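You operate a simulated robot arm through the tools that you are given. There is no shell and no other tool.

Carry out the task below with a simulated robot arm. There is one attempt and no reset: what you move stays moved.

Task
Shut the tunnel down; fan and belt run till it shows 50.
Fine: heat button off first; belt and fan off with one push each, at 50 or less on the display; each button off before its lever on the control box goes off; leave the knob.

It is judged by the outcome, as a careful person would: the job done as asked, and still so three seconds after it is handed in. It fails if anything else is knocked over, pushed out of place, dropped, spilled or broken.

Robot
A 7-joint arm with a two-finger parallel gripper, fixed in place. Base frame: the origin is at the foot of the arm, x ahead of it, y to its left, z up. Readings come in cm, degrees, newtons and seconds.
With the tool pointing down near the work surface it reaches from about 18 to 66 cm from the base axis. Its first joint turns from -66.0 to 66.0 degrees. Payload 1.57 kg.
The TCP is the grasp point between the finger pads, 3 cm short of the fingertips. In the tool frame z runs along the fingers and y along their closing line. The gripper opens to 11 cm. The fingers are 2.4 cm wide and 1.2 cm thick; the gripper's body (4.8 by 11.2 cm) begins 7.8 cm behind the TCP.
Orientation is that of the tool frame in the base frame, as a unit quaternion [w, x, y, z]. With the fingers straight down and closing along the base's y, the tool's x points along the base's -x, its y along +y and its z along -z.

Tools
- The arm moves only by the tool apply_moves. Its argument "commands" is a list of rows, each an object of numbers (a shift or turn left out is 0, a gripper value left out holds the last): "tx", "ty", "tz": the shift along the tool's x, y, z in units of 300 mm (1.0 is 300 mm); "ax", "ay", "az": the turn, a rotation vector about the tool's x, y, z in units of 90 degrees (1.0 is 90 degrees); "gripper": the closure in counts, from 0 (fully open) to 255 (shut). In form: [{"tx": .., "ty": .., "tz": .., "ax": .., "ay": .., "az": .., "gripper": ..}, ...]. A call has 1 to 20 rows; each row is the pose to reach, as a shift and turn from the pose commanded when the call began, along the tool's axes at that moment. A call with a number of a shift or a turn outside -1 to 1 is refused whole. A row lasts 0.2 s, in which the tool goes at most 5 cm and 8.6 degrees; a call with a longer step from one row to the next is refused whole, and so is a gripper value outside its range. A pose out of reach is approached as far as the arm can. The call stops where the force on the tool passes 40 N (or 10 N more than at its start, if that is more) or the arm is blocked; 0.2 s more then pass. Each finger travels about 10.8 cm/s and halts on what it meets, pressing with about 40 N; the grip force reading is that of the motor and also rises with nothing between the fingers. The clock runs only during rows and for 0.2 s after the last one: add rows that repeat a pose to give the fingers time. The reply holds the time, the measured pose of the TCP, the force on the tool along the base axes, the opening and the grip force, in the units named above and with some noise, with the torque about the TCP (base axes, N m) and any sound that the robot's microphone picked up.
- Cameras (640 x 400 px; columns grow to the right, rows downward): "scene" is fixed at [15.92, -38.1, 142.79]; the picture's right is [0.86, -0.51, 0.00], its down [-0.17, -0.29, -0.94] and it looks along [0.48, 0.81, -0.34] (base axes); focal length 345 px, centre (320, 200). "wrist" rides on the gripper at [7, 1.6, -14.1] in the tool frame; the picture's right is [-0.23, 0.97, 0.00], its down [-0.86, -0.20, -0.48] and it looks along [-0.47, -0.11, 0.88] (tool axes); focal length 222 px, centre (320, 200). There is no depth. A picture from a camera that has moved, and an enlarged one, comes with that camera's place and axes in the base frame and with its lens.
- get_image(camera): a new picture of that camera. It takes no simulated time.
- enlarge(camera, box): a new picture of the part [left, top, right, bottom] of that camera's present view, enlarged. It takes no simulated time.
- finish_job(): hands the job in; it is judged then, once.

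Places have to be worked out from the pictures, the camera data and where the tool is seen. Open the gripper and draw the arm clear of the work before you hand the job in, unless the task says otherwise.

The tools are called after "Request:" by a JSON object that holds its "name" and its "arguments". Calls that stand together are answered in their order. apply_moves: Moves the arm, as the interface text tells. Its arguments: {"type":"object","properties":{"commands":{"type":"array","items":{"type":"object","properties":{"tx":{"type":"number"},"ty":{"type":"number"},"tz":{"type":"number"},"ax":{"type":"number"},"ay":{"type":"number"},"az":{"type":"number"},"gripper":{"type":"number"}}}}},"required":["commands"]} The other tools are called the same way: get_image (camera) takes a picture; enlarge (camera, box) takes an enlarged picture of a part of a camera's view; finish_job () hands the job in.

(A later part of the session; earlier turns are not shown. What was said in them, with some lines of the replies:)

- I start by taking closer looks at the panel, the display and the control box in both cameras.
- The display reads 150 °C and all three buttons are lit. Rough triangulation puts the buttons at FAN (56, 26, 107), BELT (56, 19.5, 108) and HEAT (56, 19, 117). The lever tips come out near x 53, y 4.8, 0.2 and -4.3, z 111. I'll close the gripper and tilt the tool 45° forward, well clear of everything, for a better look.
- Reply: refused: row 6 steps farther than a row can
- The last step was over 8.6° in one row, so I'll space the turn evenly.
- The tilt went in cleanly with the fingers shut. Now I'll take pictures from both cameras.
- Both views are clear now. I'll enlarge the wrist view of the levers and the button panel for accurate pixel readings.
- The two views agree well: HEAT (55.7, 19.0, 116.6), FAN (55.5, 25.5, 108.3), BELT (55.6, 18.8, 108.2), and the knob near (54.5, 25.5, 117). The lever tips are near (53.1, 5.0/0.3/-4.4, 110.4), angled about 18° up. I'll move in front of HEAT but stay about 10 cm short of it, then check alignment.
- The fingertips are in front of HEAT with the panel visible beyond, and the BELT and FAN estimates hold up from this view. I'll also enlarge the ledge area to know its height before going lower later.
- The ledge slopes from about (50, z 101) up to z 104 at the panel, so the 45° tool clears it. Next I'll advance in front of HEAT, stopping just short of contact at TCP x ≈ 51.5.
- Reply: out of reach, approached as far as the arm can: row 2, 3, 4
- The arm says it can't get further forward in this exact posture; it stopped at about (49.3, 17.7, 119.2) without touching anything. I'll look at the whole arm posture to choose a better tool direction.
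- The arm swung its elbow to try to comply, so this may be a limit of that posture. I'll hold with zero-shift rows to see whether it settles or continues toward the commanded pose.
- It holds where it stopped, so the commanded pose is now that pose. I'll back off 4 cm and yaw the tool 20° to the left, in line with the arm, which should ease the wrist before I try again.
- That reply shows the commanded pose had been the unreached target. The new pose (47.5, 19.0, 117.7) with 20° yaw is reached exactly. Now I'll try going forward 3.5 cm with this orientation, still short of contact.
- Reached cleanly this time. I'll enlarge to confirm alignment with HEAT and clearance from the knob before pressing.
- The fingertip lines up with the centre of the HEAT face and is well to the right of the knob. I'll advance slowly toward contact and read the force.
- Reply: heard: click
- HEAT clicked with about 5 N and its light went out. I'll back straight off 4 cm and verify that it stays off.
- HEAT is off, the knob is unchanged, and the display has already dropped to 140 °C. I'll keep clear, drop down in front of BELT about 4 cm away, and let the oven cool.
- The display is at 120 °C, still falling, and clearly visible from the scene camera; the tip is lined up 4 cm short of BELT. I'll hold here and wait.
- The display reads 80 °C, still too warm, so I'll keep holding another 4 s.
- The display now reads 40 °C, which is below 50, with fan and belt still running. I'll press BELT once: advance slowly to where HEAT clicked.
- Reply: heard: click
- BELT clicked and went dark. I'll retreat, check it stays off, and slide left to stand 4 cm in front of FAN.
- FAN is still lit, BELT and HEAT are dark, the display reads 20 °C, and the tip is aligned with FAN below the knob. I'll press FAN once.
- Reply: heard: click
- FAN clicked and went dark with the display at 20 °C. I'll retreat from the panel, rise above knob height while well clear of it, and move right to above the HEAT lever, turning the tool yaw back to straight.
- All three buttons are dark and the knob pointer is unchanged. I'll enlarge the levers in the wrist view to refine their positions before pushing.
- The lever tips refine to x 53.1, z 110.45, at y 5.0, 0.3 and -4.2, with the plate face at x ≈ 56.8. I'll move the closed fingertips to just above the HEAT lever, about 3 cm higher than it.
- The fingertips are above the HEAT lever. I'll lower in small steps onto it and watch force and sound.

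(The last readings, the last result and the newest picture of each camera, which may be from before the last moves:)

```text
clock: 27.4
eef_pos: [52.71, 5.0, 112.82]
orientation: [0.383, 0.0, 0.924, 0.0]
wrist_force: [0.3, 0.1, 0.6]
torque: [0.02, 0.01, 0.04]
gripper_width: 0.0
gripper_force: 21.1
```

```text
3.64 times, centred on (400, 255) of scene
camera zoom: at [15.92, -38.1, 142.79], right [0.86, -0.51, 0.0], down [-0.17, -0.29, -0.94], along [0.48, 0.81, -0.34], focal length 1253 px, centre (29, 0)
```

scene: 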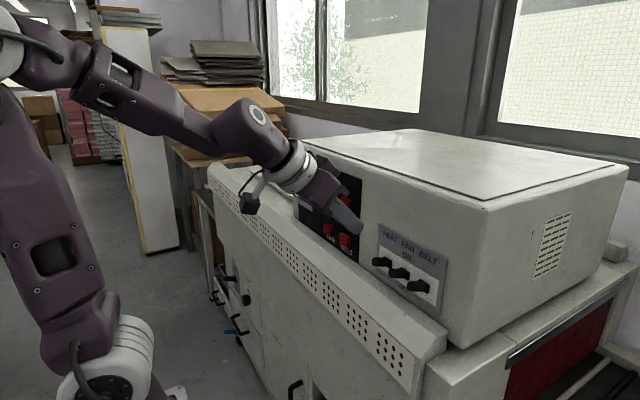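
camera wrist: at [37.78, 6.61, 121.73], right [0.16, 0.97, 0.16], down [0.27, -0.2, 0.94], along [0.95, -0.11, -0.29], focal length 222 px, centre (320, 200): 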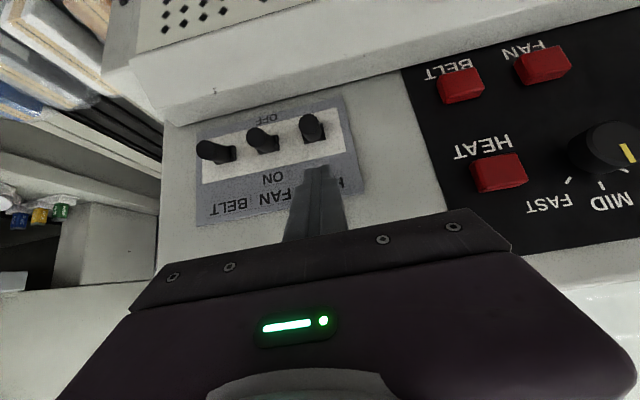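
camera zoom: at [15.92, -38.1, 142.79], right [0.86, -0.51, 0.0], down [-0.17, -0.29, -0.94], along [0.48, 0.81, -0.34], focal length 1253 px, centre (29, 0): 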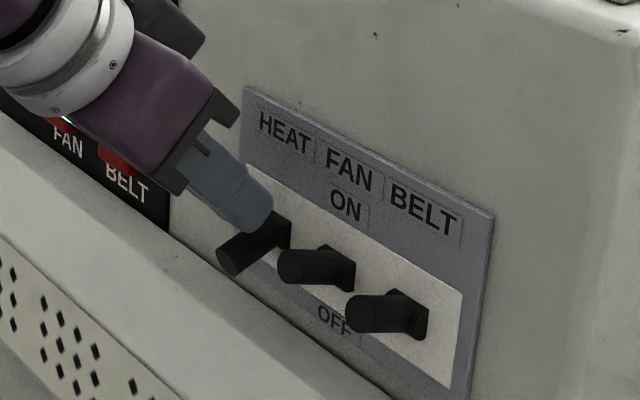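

The HEAT lever has swung down with almost no force. I'll follow 0.5–1 cm further to make sure it's at its end stop.

Request:
{"name": "apply_moves", "arguments": {"commands": [{"tx": 0.0059, "tz": 0.0059}, {"tx": 0.0118, "tz": 0.0118}, {"tx": 0.0177, "tz": 0.0177}]}}

Request:
{"name": "enlarge", "arguments": {"camera": "scene", "box": [340, 200, 460, 310]}}

```text
clock: 28.2
eef_pos: [52.71, 5.1, 112.2]
orientation: [0.385, 0.0, 0.923, 0.0]
wrist_force: [-15.8, 1.0, 29.7]
torque: [0.14, 0.07, -0.31]
gripper_width: 0.0
gripper_force: 20.9
```

```text
3.64 times, centred on (400, 255) of scene
camera zoom: at [15.81, -38.1, 142.8], right [0.86, -0.51, 0.0], down [-0.17, -0.29, -0.94], along [0.48, 0.81, -0.34], focal length 1253 px, centre (29, 0)
```

zoom: 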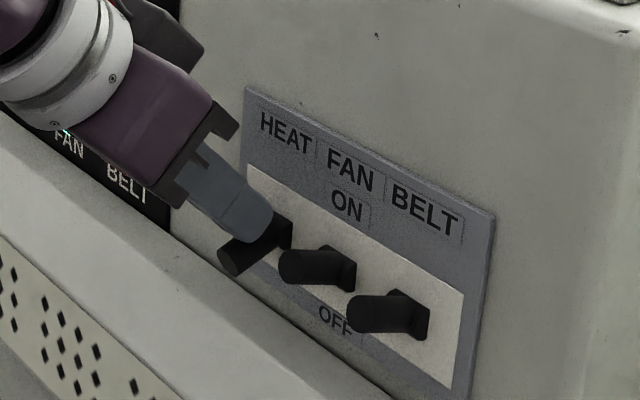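

The force rose to 30 N, so the HEAT lever is firmly at its OFF stop. I'll lift off, shift over the FAN lever, and check that HEAT stays down.

Request:
{"name": "apply_moves", "arguments": {"commands": [{"tx": -0.0354, "tz": -0.0354}, {"tx": -0.0825, "tz": -0.0825}, {"tx": -0.1084, "tz": -0.1084}, {"tx": -0.1084, "ty": -0.0784, "tz": -0.1084}, {"tx": -0.1084, "ty": -0.1567, "tz": -0.1084}, {"tx": -0.1084, "ty": -0.1567, "tz": -0.1084}]}}

Request:
{"name": "enlarge", "arguments": {"camera": "scene", "box": [340, 200, 460, 310]}}

Request:
{"name": "enlarge", "arguments": {"camera": "wrist", "box": [180, 70, 420, 220]}}

```text
clock: 29.6
eef_pos: [52.73, 0.36, 116.77]
orientation: [0.382, 0.0, 0.924, -0.001]
wrist_force: [0.9, -1.6, -0.2]
torque: [0.03, 0.0, 0.01]
gripper_width: 0.0
gripper_force: 20.8
```

```text
3.64 times, centred on (400, 255) of scene
camera zoom: at [15.92, -38.1, 142.79], right [0.86, -0.51, 0.0], down [-0.17, -0.29, -0.94], along [0.48, 0.81, -0.34], focal length 1253 px, centre (29, 0)
```

zoom: 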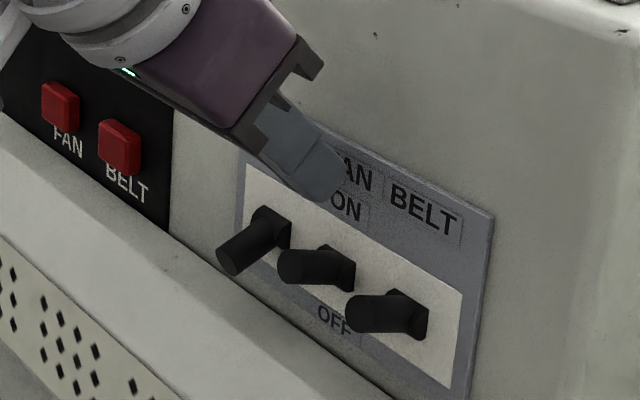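

```text
2.67 times, centred on (300, 145) of wrist
camera zoom: at [37.78, 1.94, 121.89], right [0.16, 0.97, 0.16], down [0.27, -0.2, 0.94], along [0.95, -0.11, -0.29], focal length 592 px, centre (373, 347)
```

zoom: 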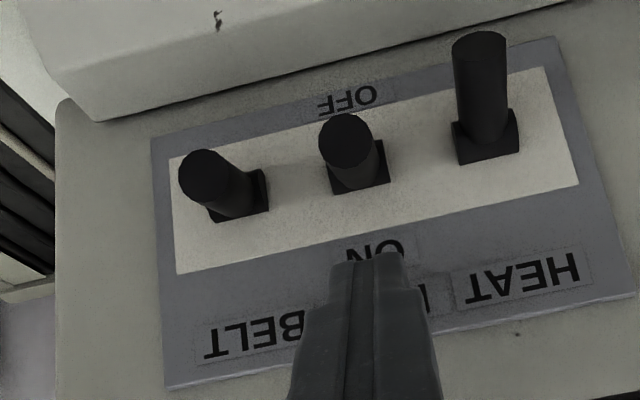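

The HEAT lever stays at OFF, and the tip now stands above the FAN lever with clearance to both neighbours. I'll lower onto the FAN lever the same way.

Request:
{"name": "apply_moves", "arguments": {"commands": [{"tx": 0.0354, "tz": 0.0354}, {"tx": 0.0589, "tz": 0.0589}, {"tx": 0.0707, "tz": 0.0707}, {"tx": 0.0801, "tz": 0.0801}, {"tx": 0.0895, "tz": 0.0895}, {"tx": 0.096, "tz": 0.096}]}}

Request:
{"name": "enlarge", "arguments": {"camera": "scene", "box": [340, 200, 460, 310]}}

```text
clock: 31.0
eef_pos: [52.7, 0.23, 112.56]
orientation: [0.382, 0.0, 0.924, 0.0]
wrist_force: [0.9, -0.3, -0.1]
torque: [0.06, 0.0, -0.01]
gripper_width: 0.03
gripper_force: 21.5
out of reach, approached as far as the arm can: row 1, 2
```

```text
3.64 times, centred on (400, 255) of scene
camera zoom: at [15.92, -38.1, 142.79], right [0.86, -0.51, 0.0], down [-0.17, -0.29, -0.94], along [0.48, 0.81, -0.34], focal length 1253 px, centre (29, 0)
```

zoom: 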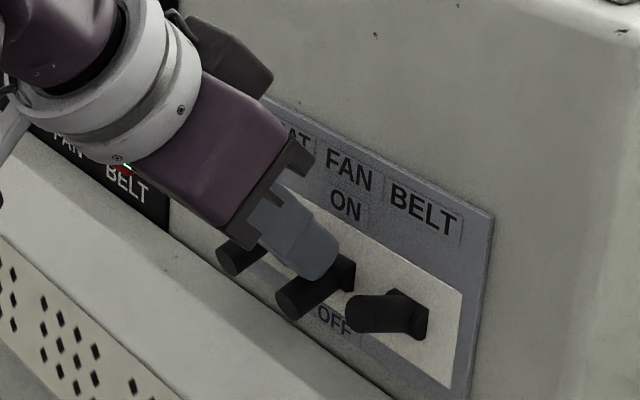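

The FAN lever is down too, though the arm noted a brief reach limit on the way. I'll check the whole arm posture before continuing.

Request:
{"name": "get_image", "arguments": {"camera": "scene"}}

Request:
{"name": "get_image", "arguments": {"camera": "wrist"}}

```text
taken
```

scene: 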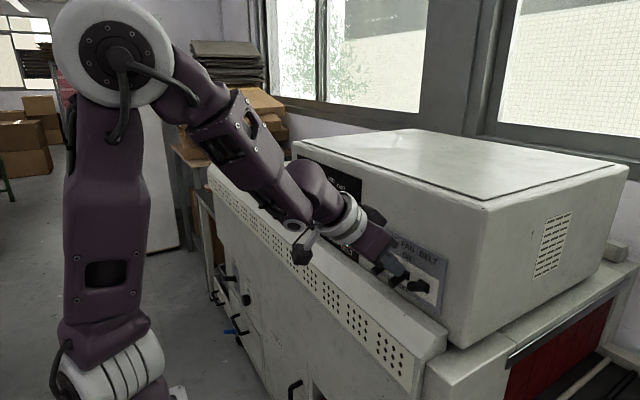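

```text
taken
camera wrist: at [37.74, 1.91, 117.7], right [0.16, 0.97, 0.16], down [0.27, -0.2, 0.94], along [0.95, -0.11, -0.29], focal length 222 px, centre (320, 200)
```

wrist: 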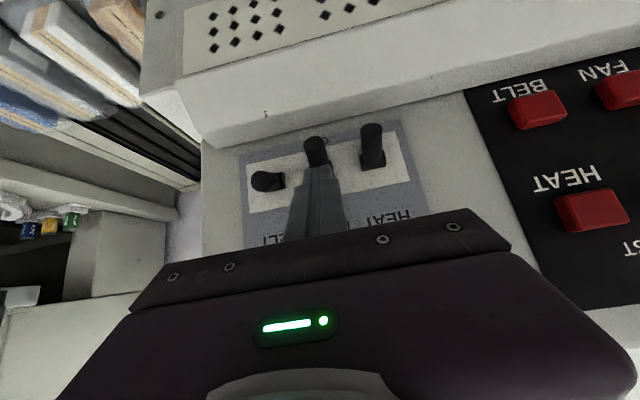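

The posture is fine and nothing is touching. I'll press the FAN lever slightly further to confirm its end stop.

Request:
{"name": "apply_moves", "arguments": {"commands": [{"tx": 0.0047, "tz": 0.0047}, {"tx": 0.0094, "tz": 0.0094}]}}

```text
clock: 31.6
eef_pos: [52.72, 0.35, 112.31]
orientation: [0.384, 0.0, 0.923, -0.001]
wrist_force: [-6.1, -0.1, 13.5]
torque: [0.05, 0.03, -0.13]
gripper_width: 0.0
gripper_force: 20.5
```

The FAN lever is at its stop (13 N). I'll lift off and shift over the BELT lever, pulling back 1 cm in x to stay comfortably within reach, and then check.

Request:
{"name": "apply_moves", "arguments": {"commands": [{"tx": -0.0354, "tz": -0.0354}, {"tx": -0.0707, "tz": -0.0825}, {"tx": -0.0707, "tz": -0.1178}, {"tx": -0.0707, "ty": -0.075, "tz": -0.1178}, {"tx": -0.0707, "ty": -0.15, "tz": -0.1178}, {"tx": -0.0707, "ty": -0.15, "tz": -0.1178}]}}

Request:
{"name": "enlarge", "arguments": {"camera": "scene", "box": [340, 200, 460, 310]}}

Request:
{"name": "enlarge", "arguments": {"camera": "wrist", "box": [180, 70, 420, 220]}}

```text
clock: 33.0
eef_pos: [51.65, -4.12, 115.98]
orientation: [0.383, 0.0, 0.924, 0.0]
wrist_force: [-0.2, -0.8, -1.0]
torque: [0.05, -0.02, 0.02]
gripper_width: 0.01
gripper_force: 21.3
out of reach, approached as far as the arm can: row 2, 3, 4, 5
```

```text
3.64 times, centred on (400, 255) of scene
camera zoom: at [15.92, -38.1, 142.79], right [0.86, -0.51, 0.0], down [-0.17, -0.29, -0.94], along [0.48, 0.81, -0.34], focal length 1253 px, centre (29, 0)
```

zoom: 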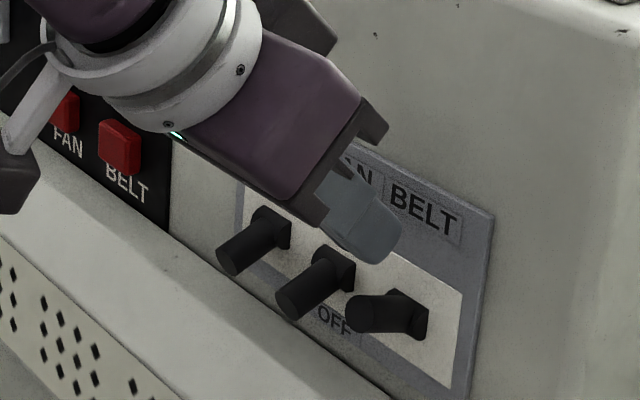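

```text
2.67 times, centred on (300, 145) of wrist
camera zoom: at [36.76, -2.55, 121.23], right [0.16, 0.97, 0.16], down [0.27, -0.2, 0.94], along [0.95, -0.11, -0.29], focal length 592 px, centre (373, 347)
```

zoom: 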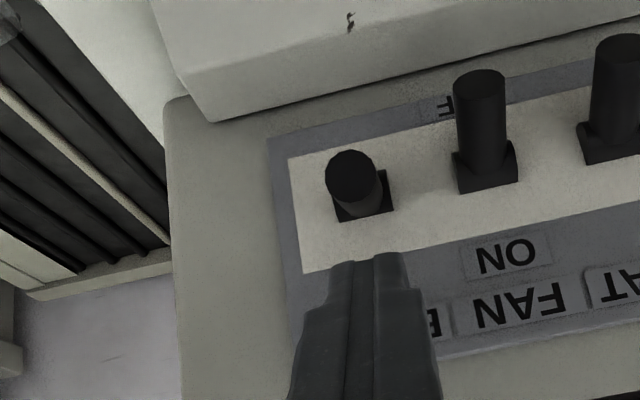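

HEAT and FAN levers are both at OFF, and the tip is above and slightly in front of the BELT lever. I'll go forward 1 cm and lower onto it.

Request:
{"name": "apply_moves", "arguments": {"commands": [{"tx": -0.0047, "tz": 0.0424}, {"tx": 0.0141, "tz": 0.0613}, {"tx": 0.0283, "tz": 0.0754}, {"tx": 0.0401, "tz": 0.0872}, {"tx": 0.0519, "tz": 0.099}, {"tx": 0.0613, "tz": 0.1084}, {"tx": 0.0613, "tz": 0.1084}]}}

Request:
{"name": "enlarge", "arguments": {"camera": "scene", "box": [340, 200, 460, 310]}}

Request:
{"name": "enlarge", "arguments": {"camera": "wrist", "box": [180, 70, 420, 220]}}

```text
clock: 34.6
eef_pos: [52.57, -4.2, 112.44]
orientation: [0.383, 0.0, 0.924, 0.0]
wrist_force: [0.7, 0.0, 0.0]
torque: [-0.01, -0.01, 0.0]
gripper_width: 0.0
gripper_force: 21.2
out of reach, approached as far as the arm can: row 1, 2, 3
```

```text
3.64 times, centred on (400, 255) of scene
camera zoom: at [15.92, -38.1, 142.79], right [0.86, -0.51, 0.0], down [-0.17, -0.29, -0.94], along [0.48, 0.81, -0.34], focal length 1253 px, centre (29, 0)
```

zoom: 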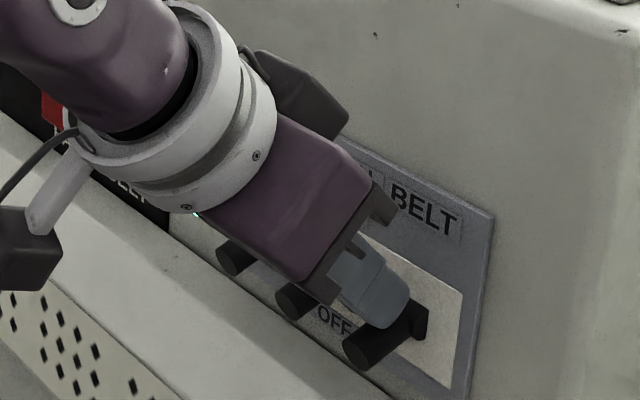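

```text
2.67 times, centred on (300, 145) of wrist
camera zoom: at [37.73, -2.57, 117.67], right [0.16, 0.97, 0.16], down [0.27, -0.2, 0.94], along [0.95, -0.11, -0.29], focal length 592 px, centre (373, 347)
```

zoom: 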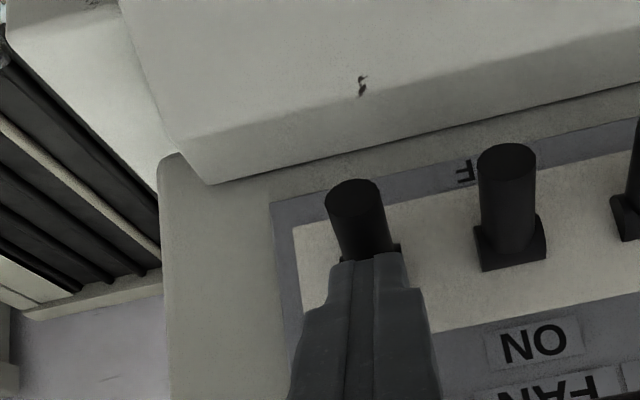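

The BELT lever has swung down as well. I'll nudge slightly further to confirm it is on its end stop.

Request:
{"name": "apply_moves", "arguments": {"commands": [{"tx": 0.0047, "tz": 0.0047}, {"tx": 0.0094, "tz": 0.0094}]}}

```text
clock: 35.2
eef_pos: [52.66, -4.22, 112.29]
orientation: [0.384, 0.0, 0.923, 0.0]
wrist_force: [-4.5, -0.6, 8.5]
torque: [0.02, 0.07, -0.07]
gripper_width: 0.0
gripper_force: 21.0
```

The BELT lever is at its stop too. I'll lift off, draw the arm back clear of the machine, and open the gripper there.

Request:
{"name": "apply_moves", "arguments": {"commands": [{"tx": -0.0354, "tz": -0.0354}, {"tx": -0.0707, "tz": -0.1178}, {"tx": -0.0589, "tz": -0.2475}, {"tx": -0.0118, "tz": -0.3889}, {"tx": 0.0354, "tz": -0.5303}, {"tx": 0.0354, "tz": -0.5303}, {"tx": 0.0354, "tz": -0.5303, "gripper": 0}, {"tx": 0.0354, "tz": -0.5303, "gripper": 0}, {"tx": 0.0354, "tz": -0.5303, "gripper": 0}, {"tx": 0.0354, "tz": -0.5303, "gripper": 0}]}}

Request:
{"name": "get_image", "arguments": {"camera": "scene"}}

Request:
{"name": "enlarge", "arguments": {"camera": "scene", "box": [280, 150, 460, 310]}}

Request:
{"name": "get_image", "arguments": {"camera": "wrist"}}

```text
clock: 37.4
eef_pos: [40.73, -4.09, 122.64]
orientation: [0.383, 0.0, 0.924, 0.0]
wrist_force: [-0.2, -0.2, 0.8]
torque: [-0.02, 0.0, 0.0]
gripper_width: 11.01
gripper_force: 0.1
```

```text
taken
```

scene: 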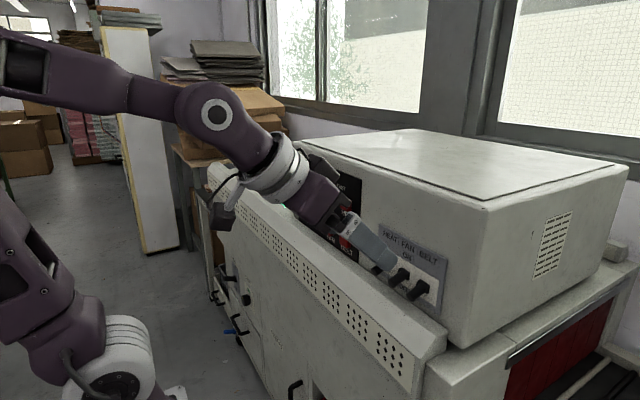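

```text
2.50 times, centred on (370, 230) of scene
camera zoom: at [15.92, -38.1, 142.79], right [0.86, -0.51, 0.0], down [-0.17, -0.29, -0.94], along [0.48, 0.81, -0.34], focal length 862 px, centre (195, 125)
```

zoom: 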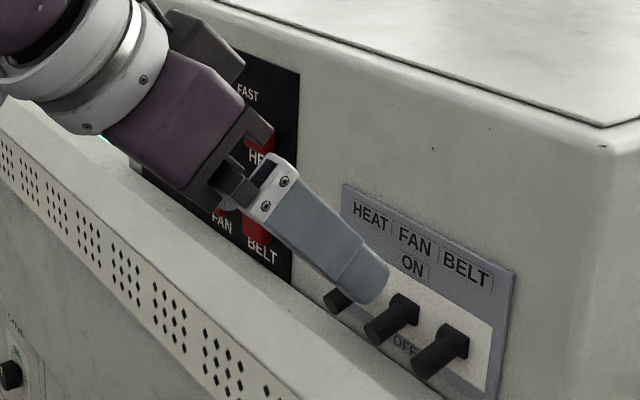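

```text
taken
camera wrist: at [25.72, -2.53, 127.85], right [0.16, 0.97, 0.16], down [0.27, -0.2, 0.94], along [0.95, -0.11, -0.29], focal length 222 px, centre (320, 200)
```

wrist: 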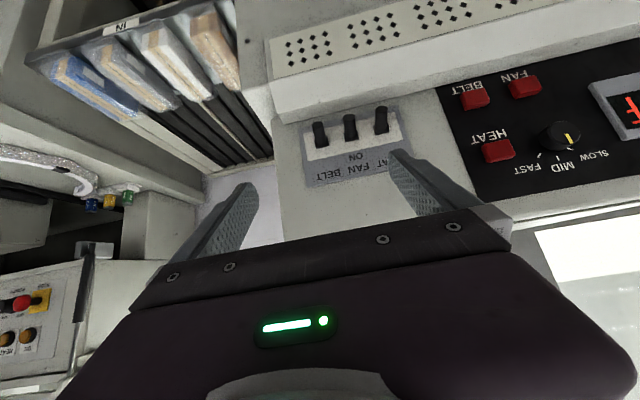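

All three levers point down and all three buttons are dark. I'll raise the arm a little more so it's clearly away, then take a last full check.

Request:
{"name": "apply_moves", "arguments": {"commands": [{"tx": -0.0236, "tz": -0.1179}, {"tx": -0.0472, "tz": -0.2357}, {"tx": -0.0472, "tz": -0.2357}, {"tx": -0.0472, "tz": -0.2357}]}}

Request:
{"name": "enlarge", "arguments": {"camera": "wrist", "box": [240, 60, 640, 260]}}

Request:
{"name": "enlarge", "arguments": {"camera": "scene", "box": [280, 150, 460, 310]}}

```text
clock: 38.4
eef_pos: [36.7, -4.13, 128.76]
orientation: [0.382, 0.0, 0.924, 0.0]
wrist_force: [0.5, 0.0, -0.5]
torque: [-0.02, 0.01, 0.03]
gripper_width: 10.97
gripper_force: 0.0
```

```text
1.60 times, centred on (440, 160) of wrist
camera zoom: at [21.78, -2.51, 133.85], right [0.16, 0.97, 0.16], down [0.27, -0.2, 0.94], along [0.95, -0.11, -0.29], focal length 355 px, centre (128, 264)
```

zoom: 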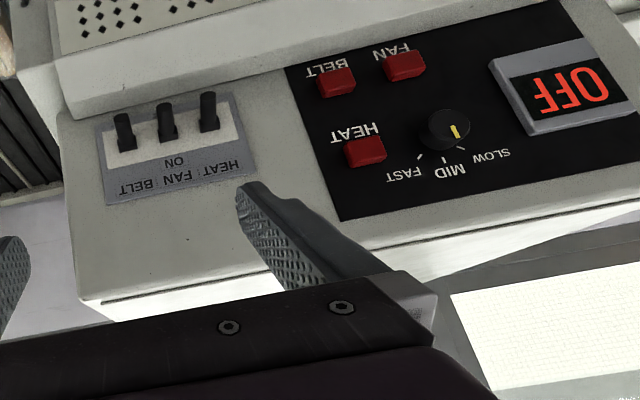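

```text
2.50 times, centred on (370, 230) of scene
camera zoom: at [15.92, -38.1, 142.79], right [0.86, -0.51, 0.0], down [-0.17, -0.29, -0.94], along [0.48, 0.81, -0.34], focal length 862 px, centre (195, 125)
```

zoom: 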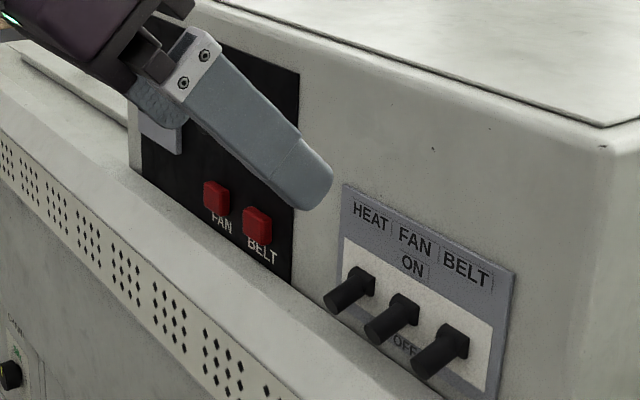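

The display now reads OFF, all three button lights are out, all three levers are at OFF, and the knob still points where it did. The gripper is open and the arm is clear, so I hand the job in.

Request:
{"name": "finish_job", "arguments": {}}

```text
The job is handed in.
```

The tunnel is shut down and its display reads OFF. I handed the job in with the gripper open and the arm clear of the machine.

- **HEAT button:** it went off first, with one push.
- **BELT and FAN buttons:** I waited until the display was below 50 and then gave each one push. BELT went off just after the display read 40, FAN just after it read 20.
- **Levers:** with all three buttons off, I moved HEAT, FAN and BELT to OFF on the control box. Each one is down against its stop.
- **Knob:** I didn't touch it, and it still points where it did at the start.

Nothing was knocked over or moved out of place in the final pictures. The arm reported reach limits a few times along the way, but it touched nothing by accident.
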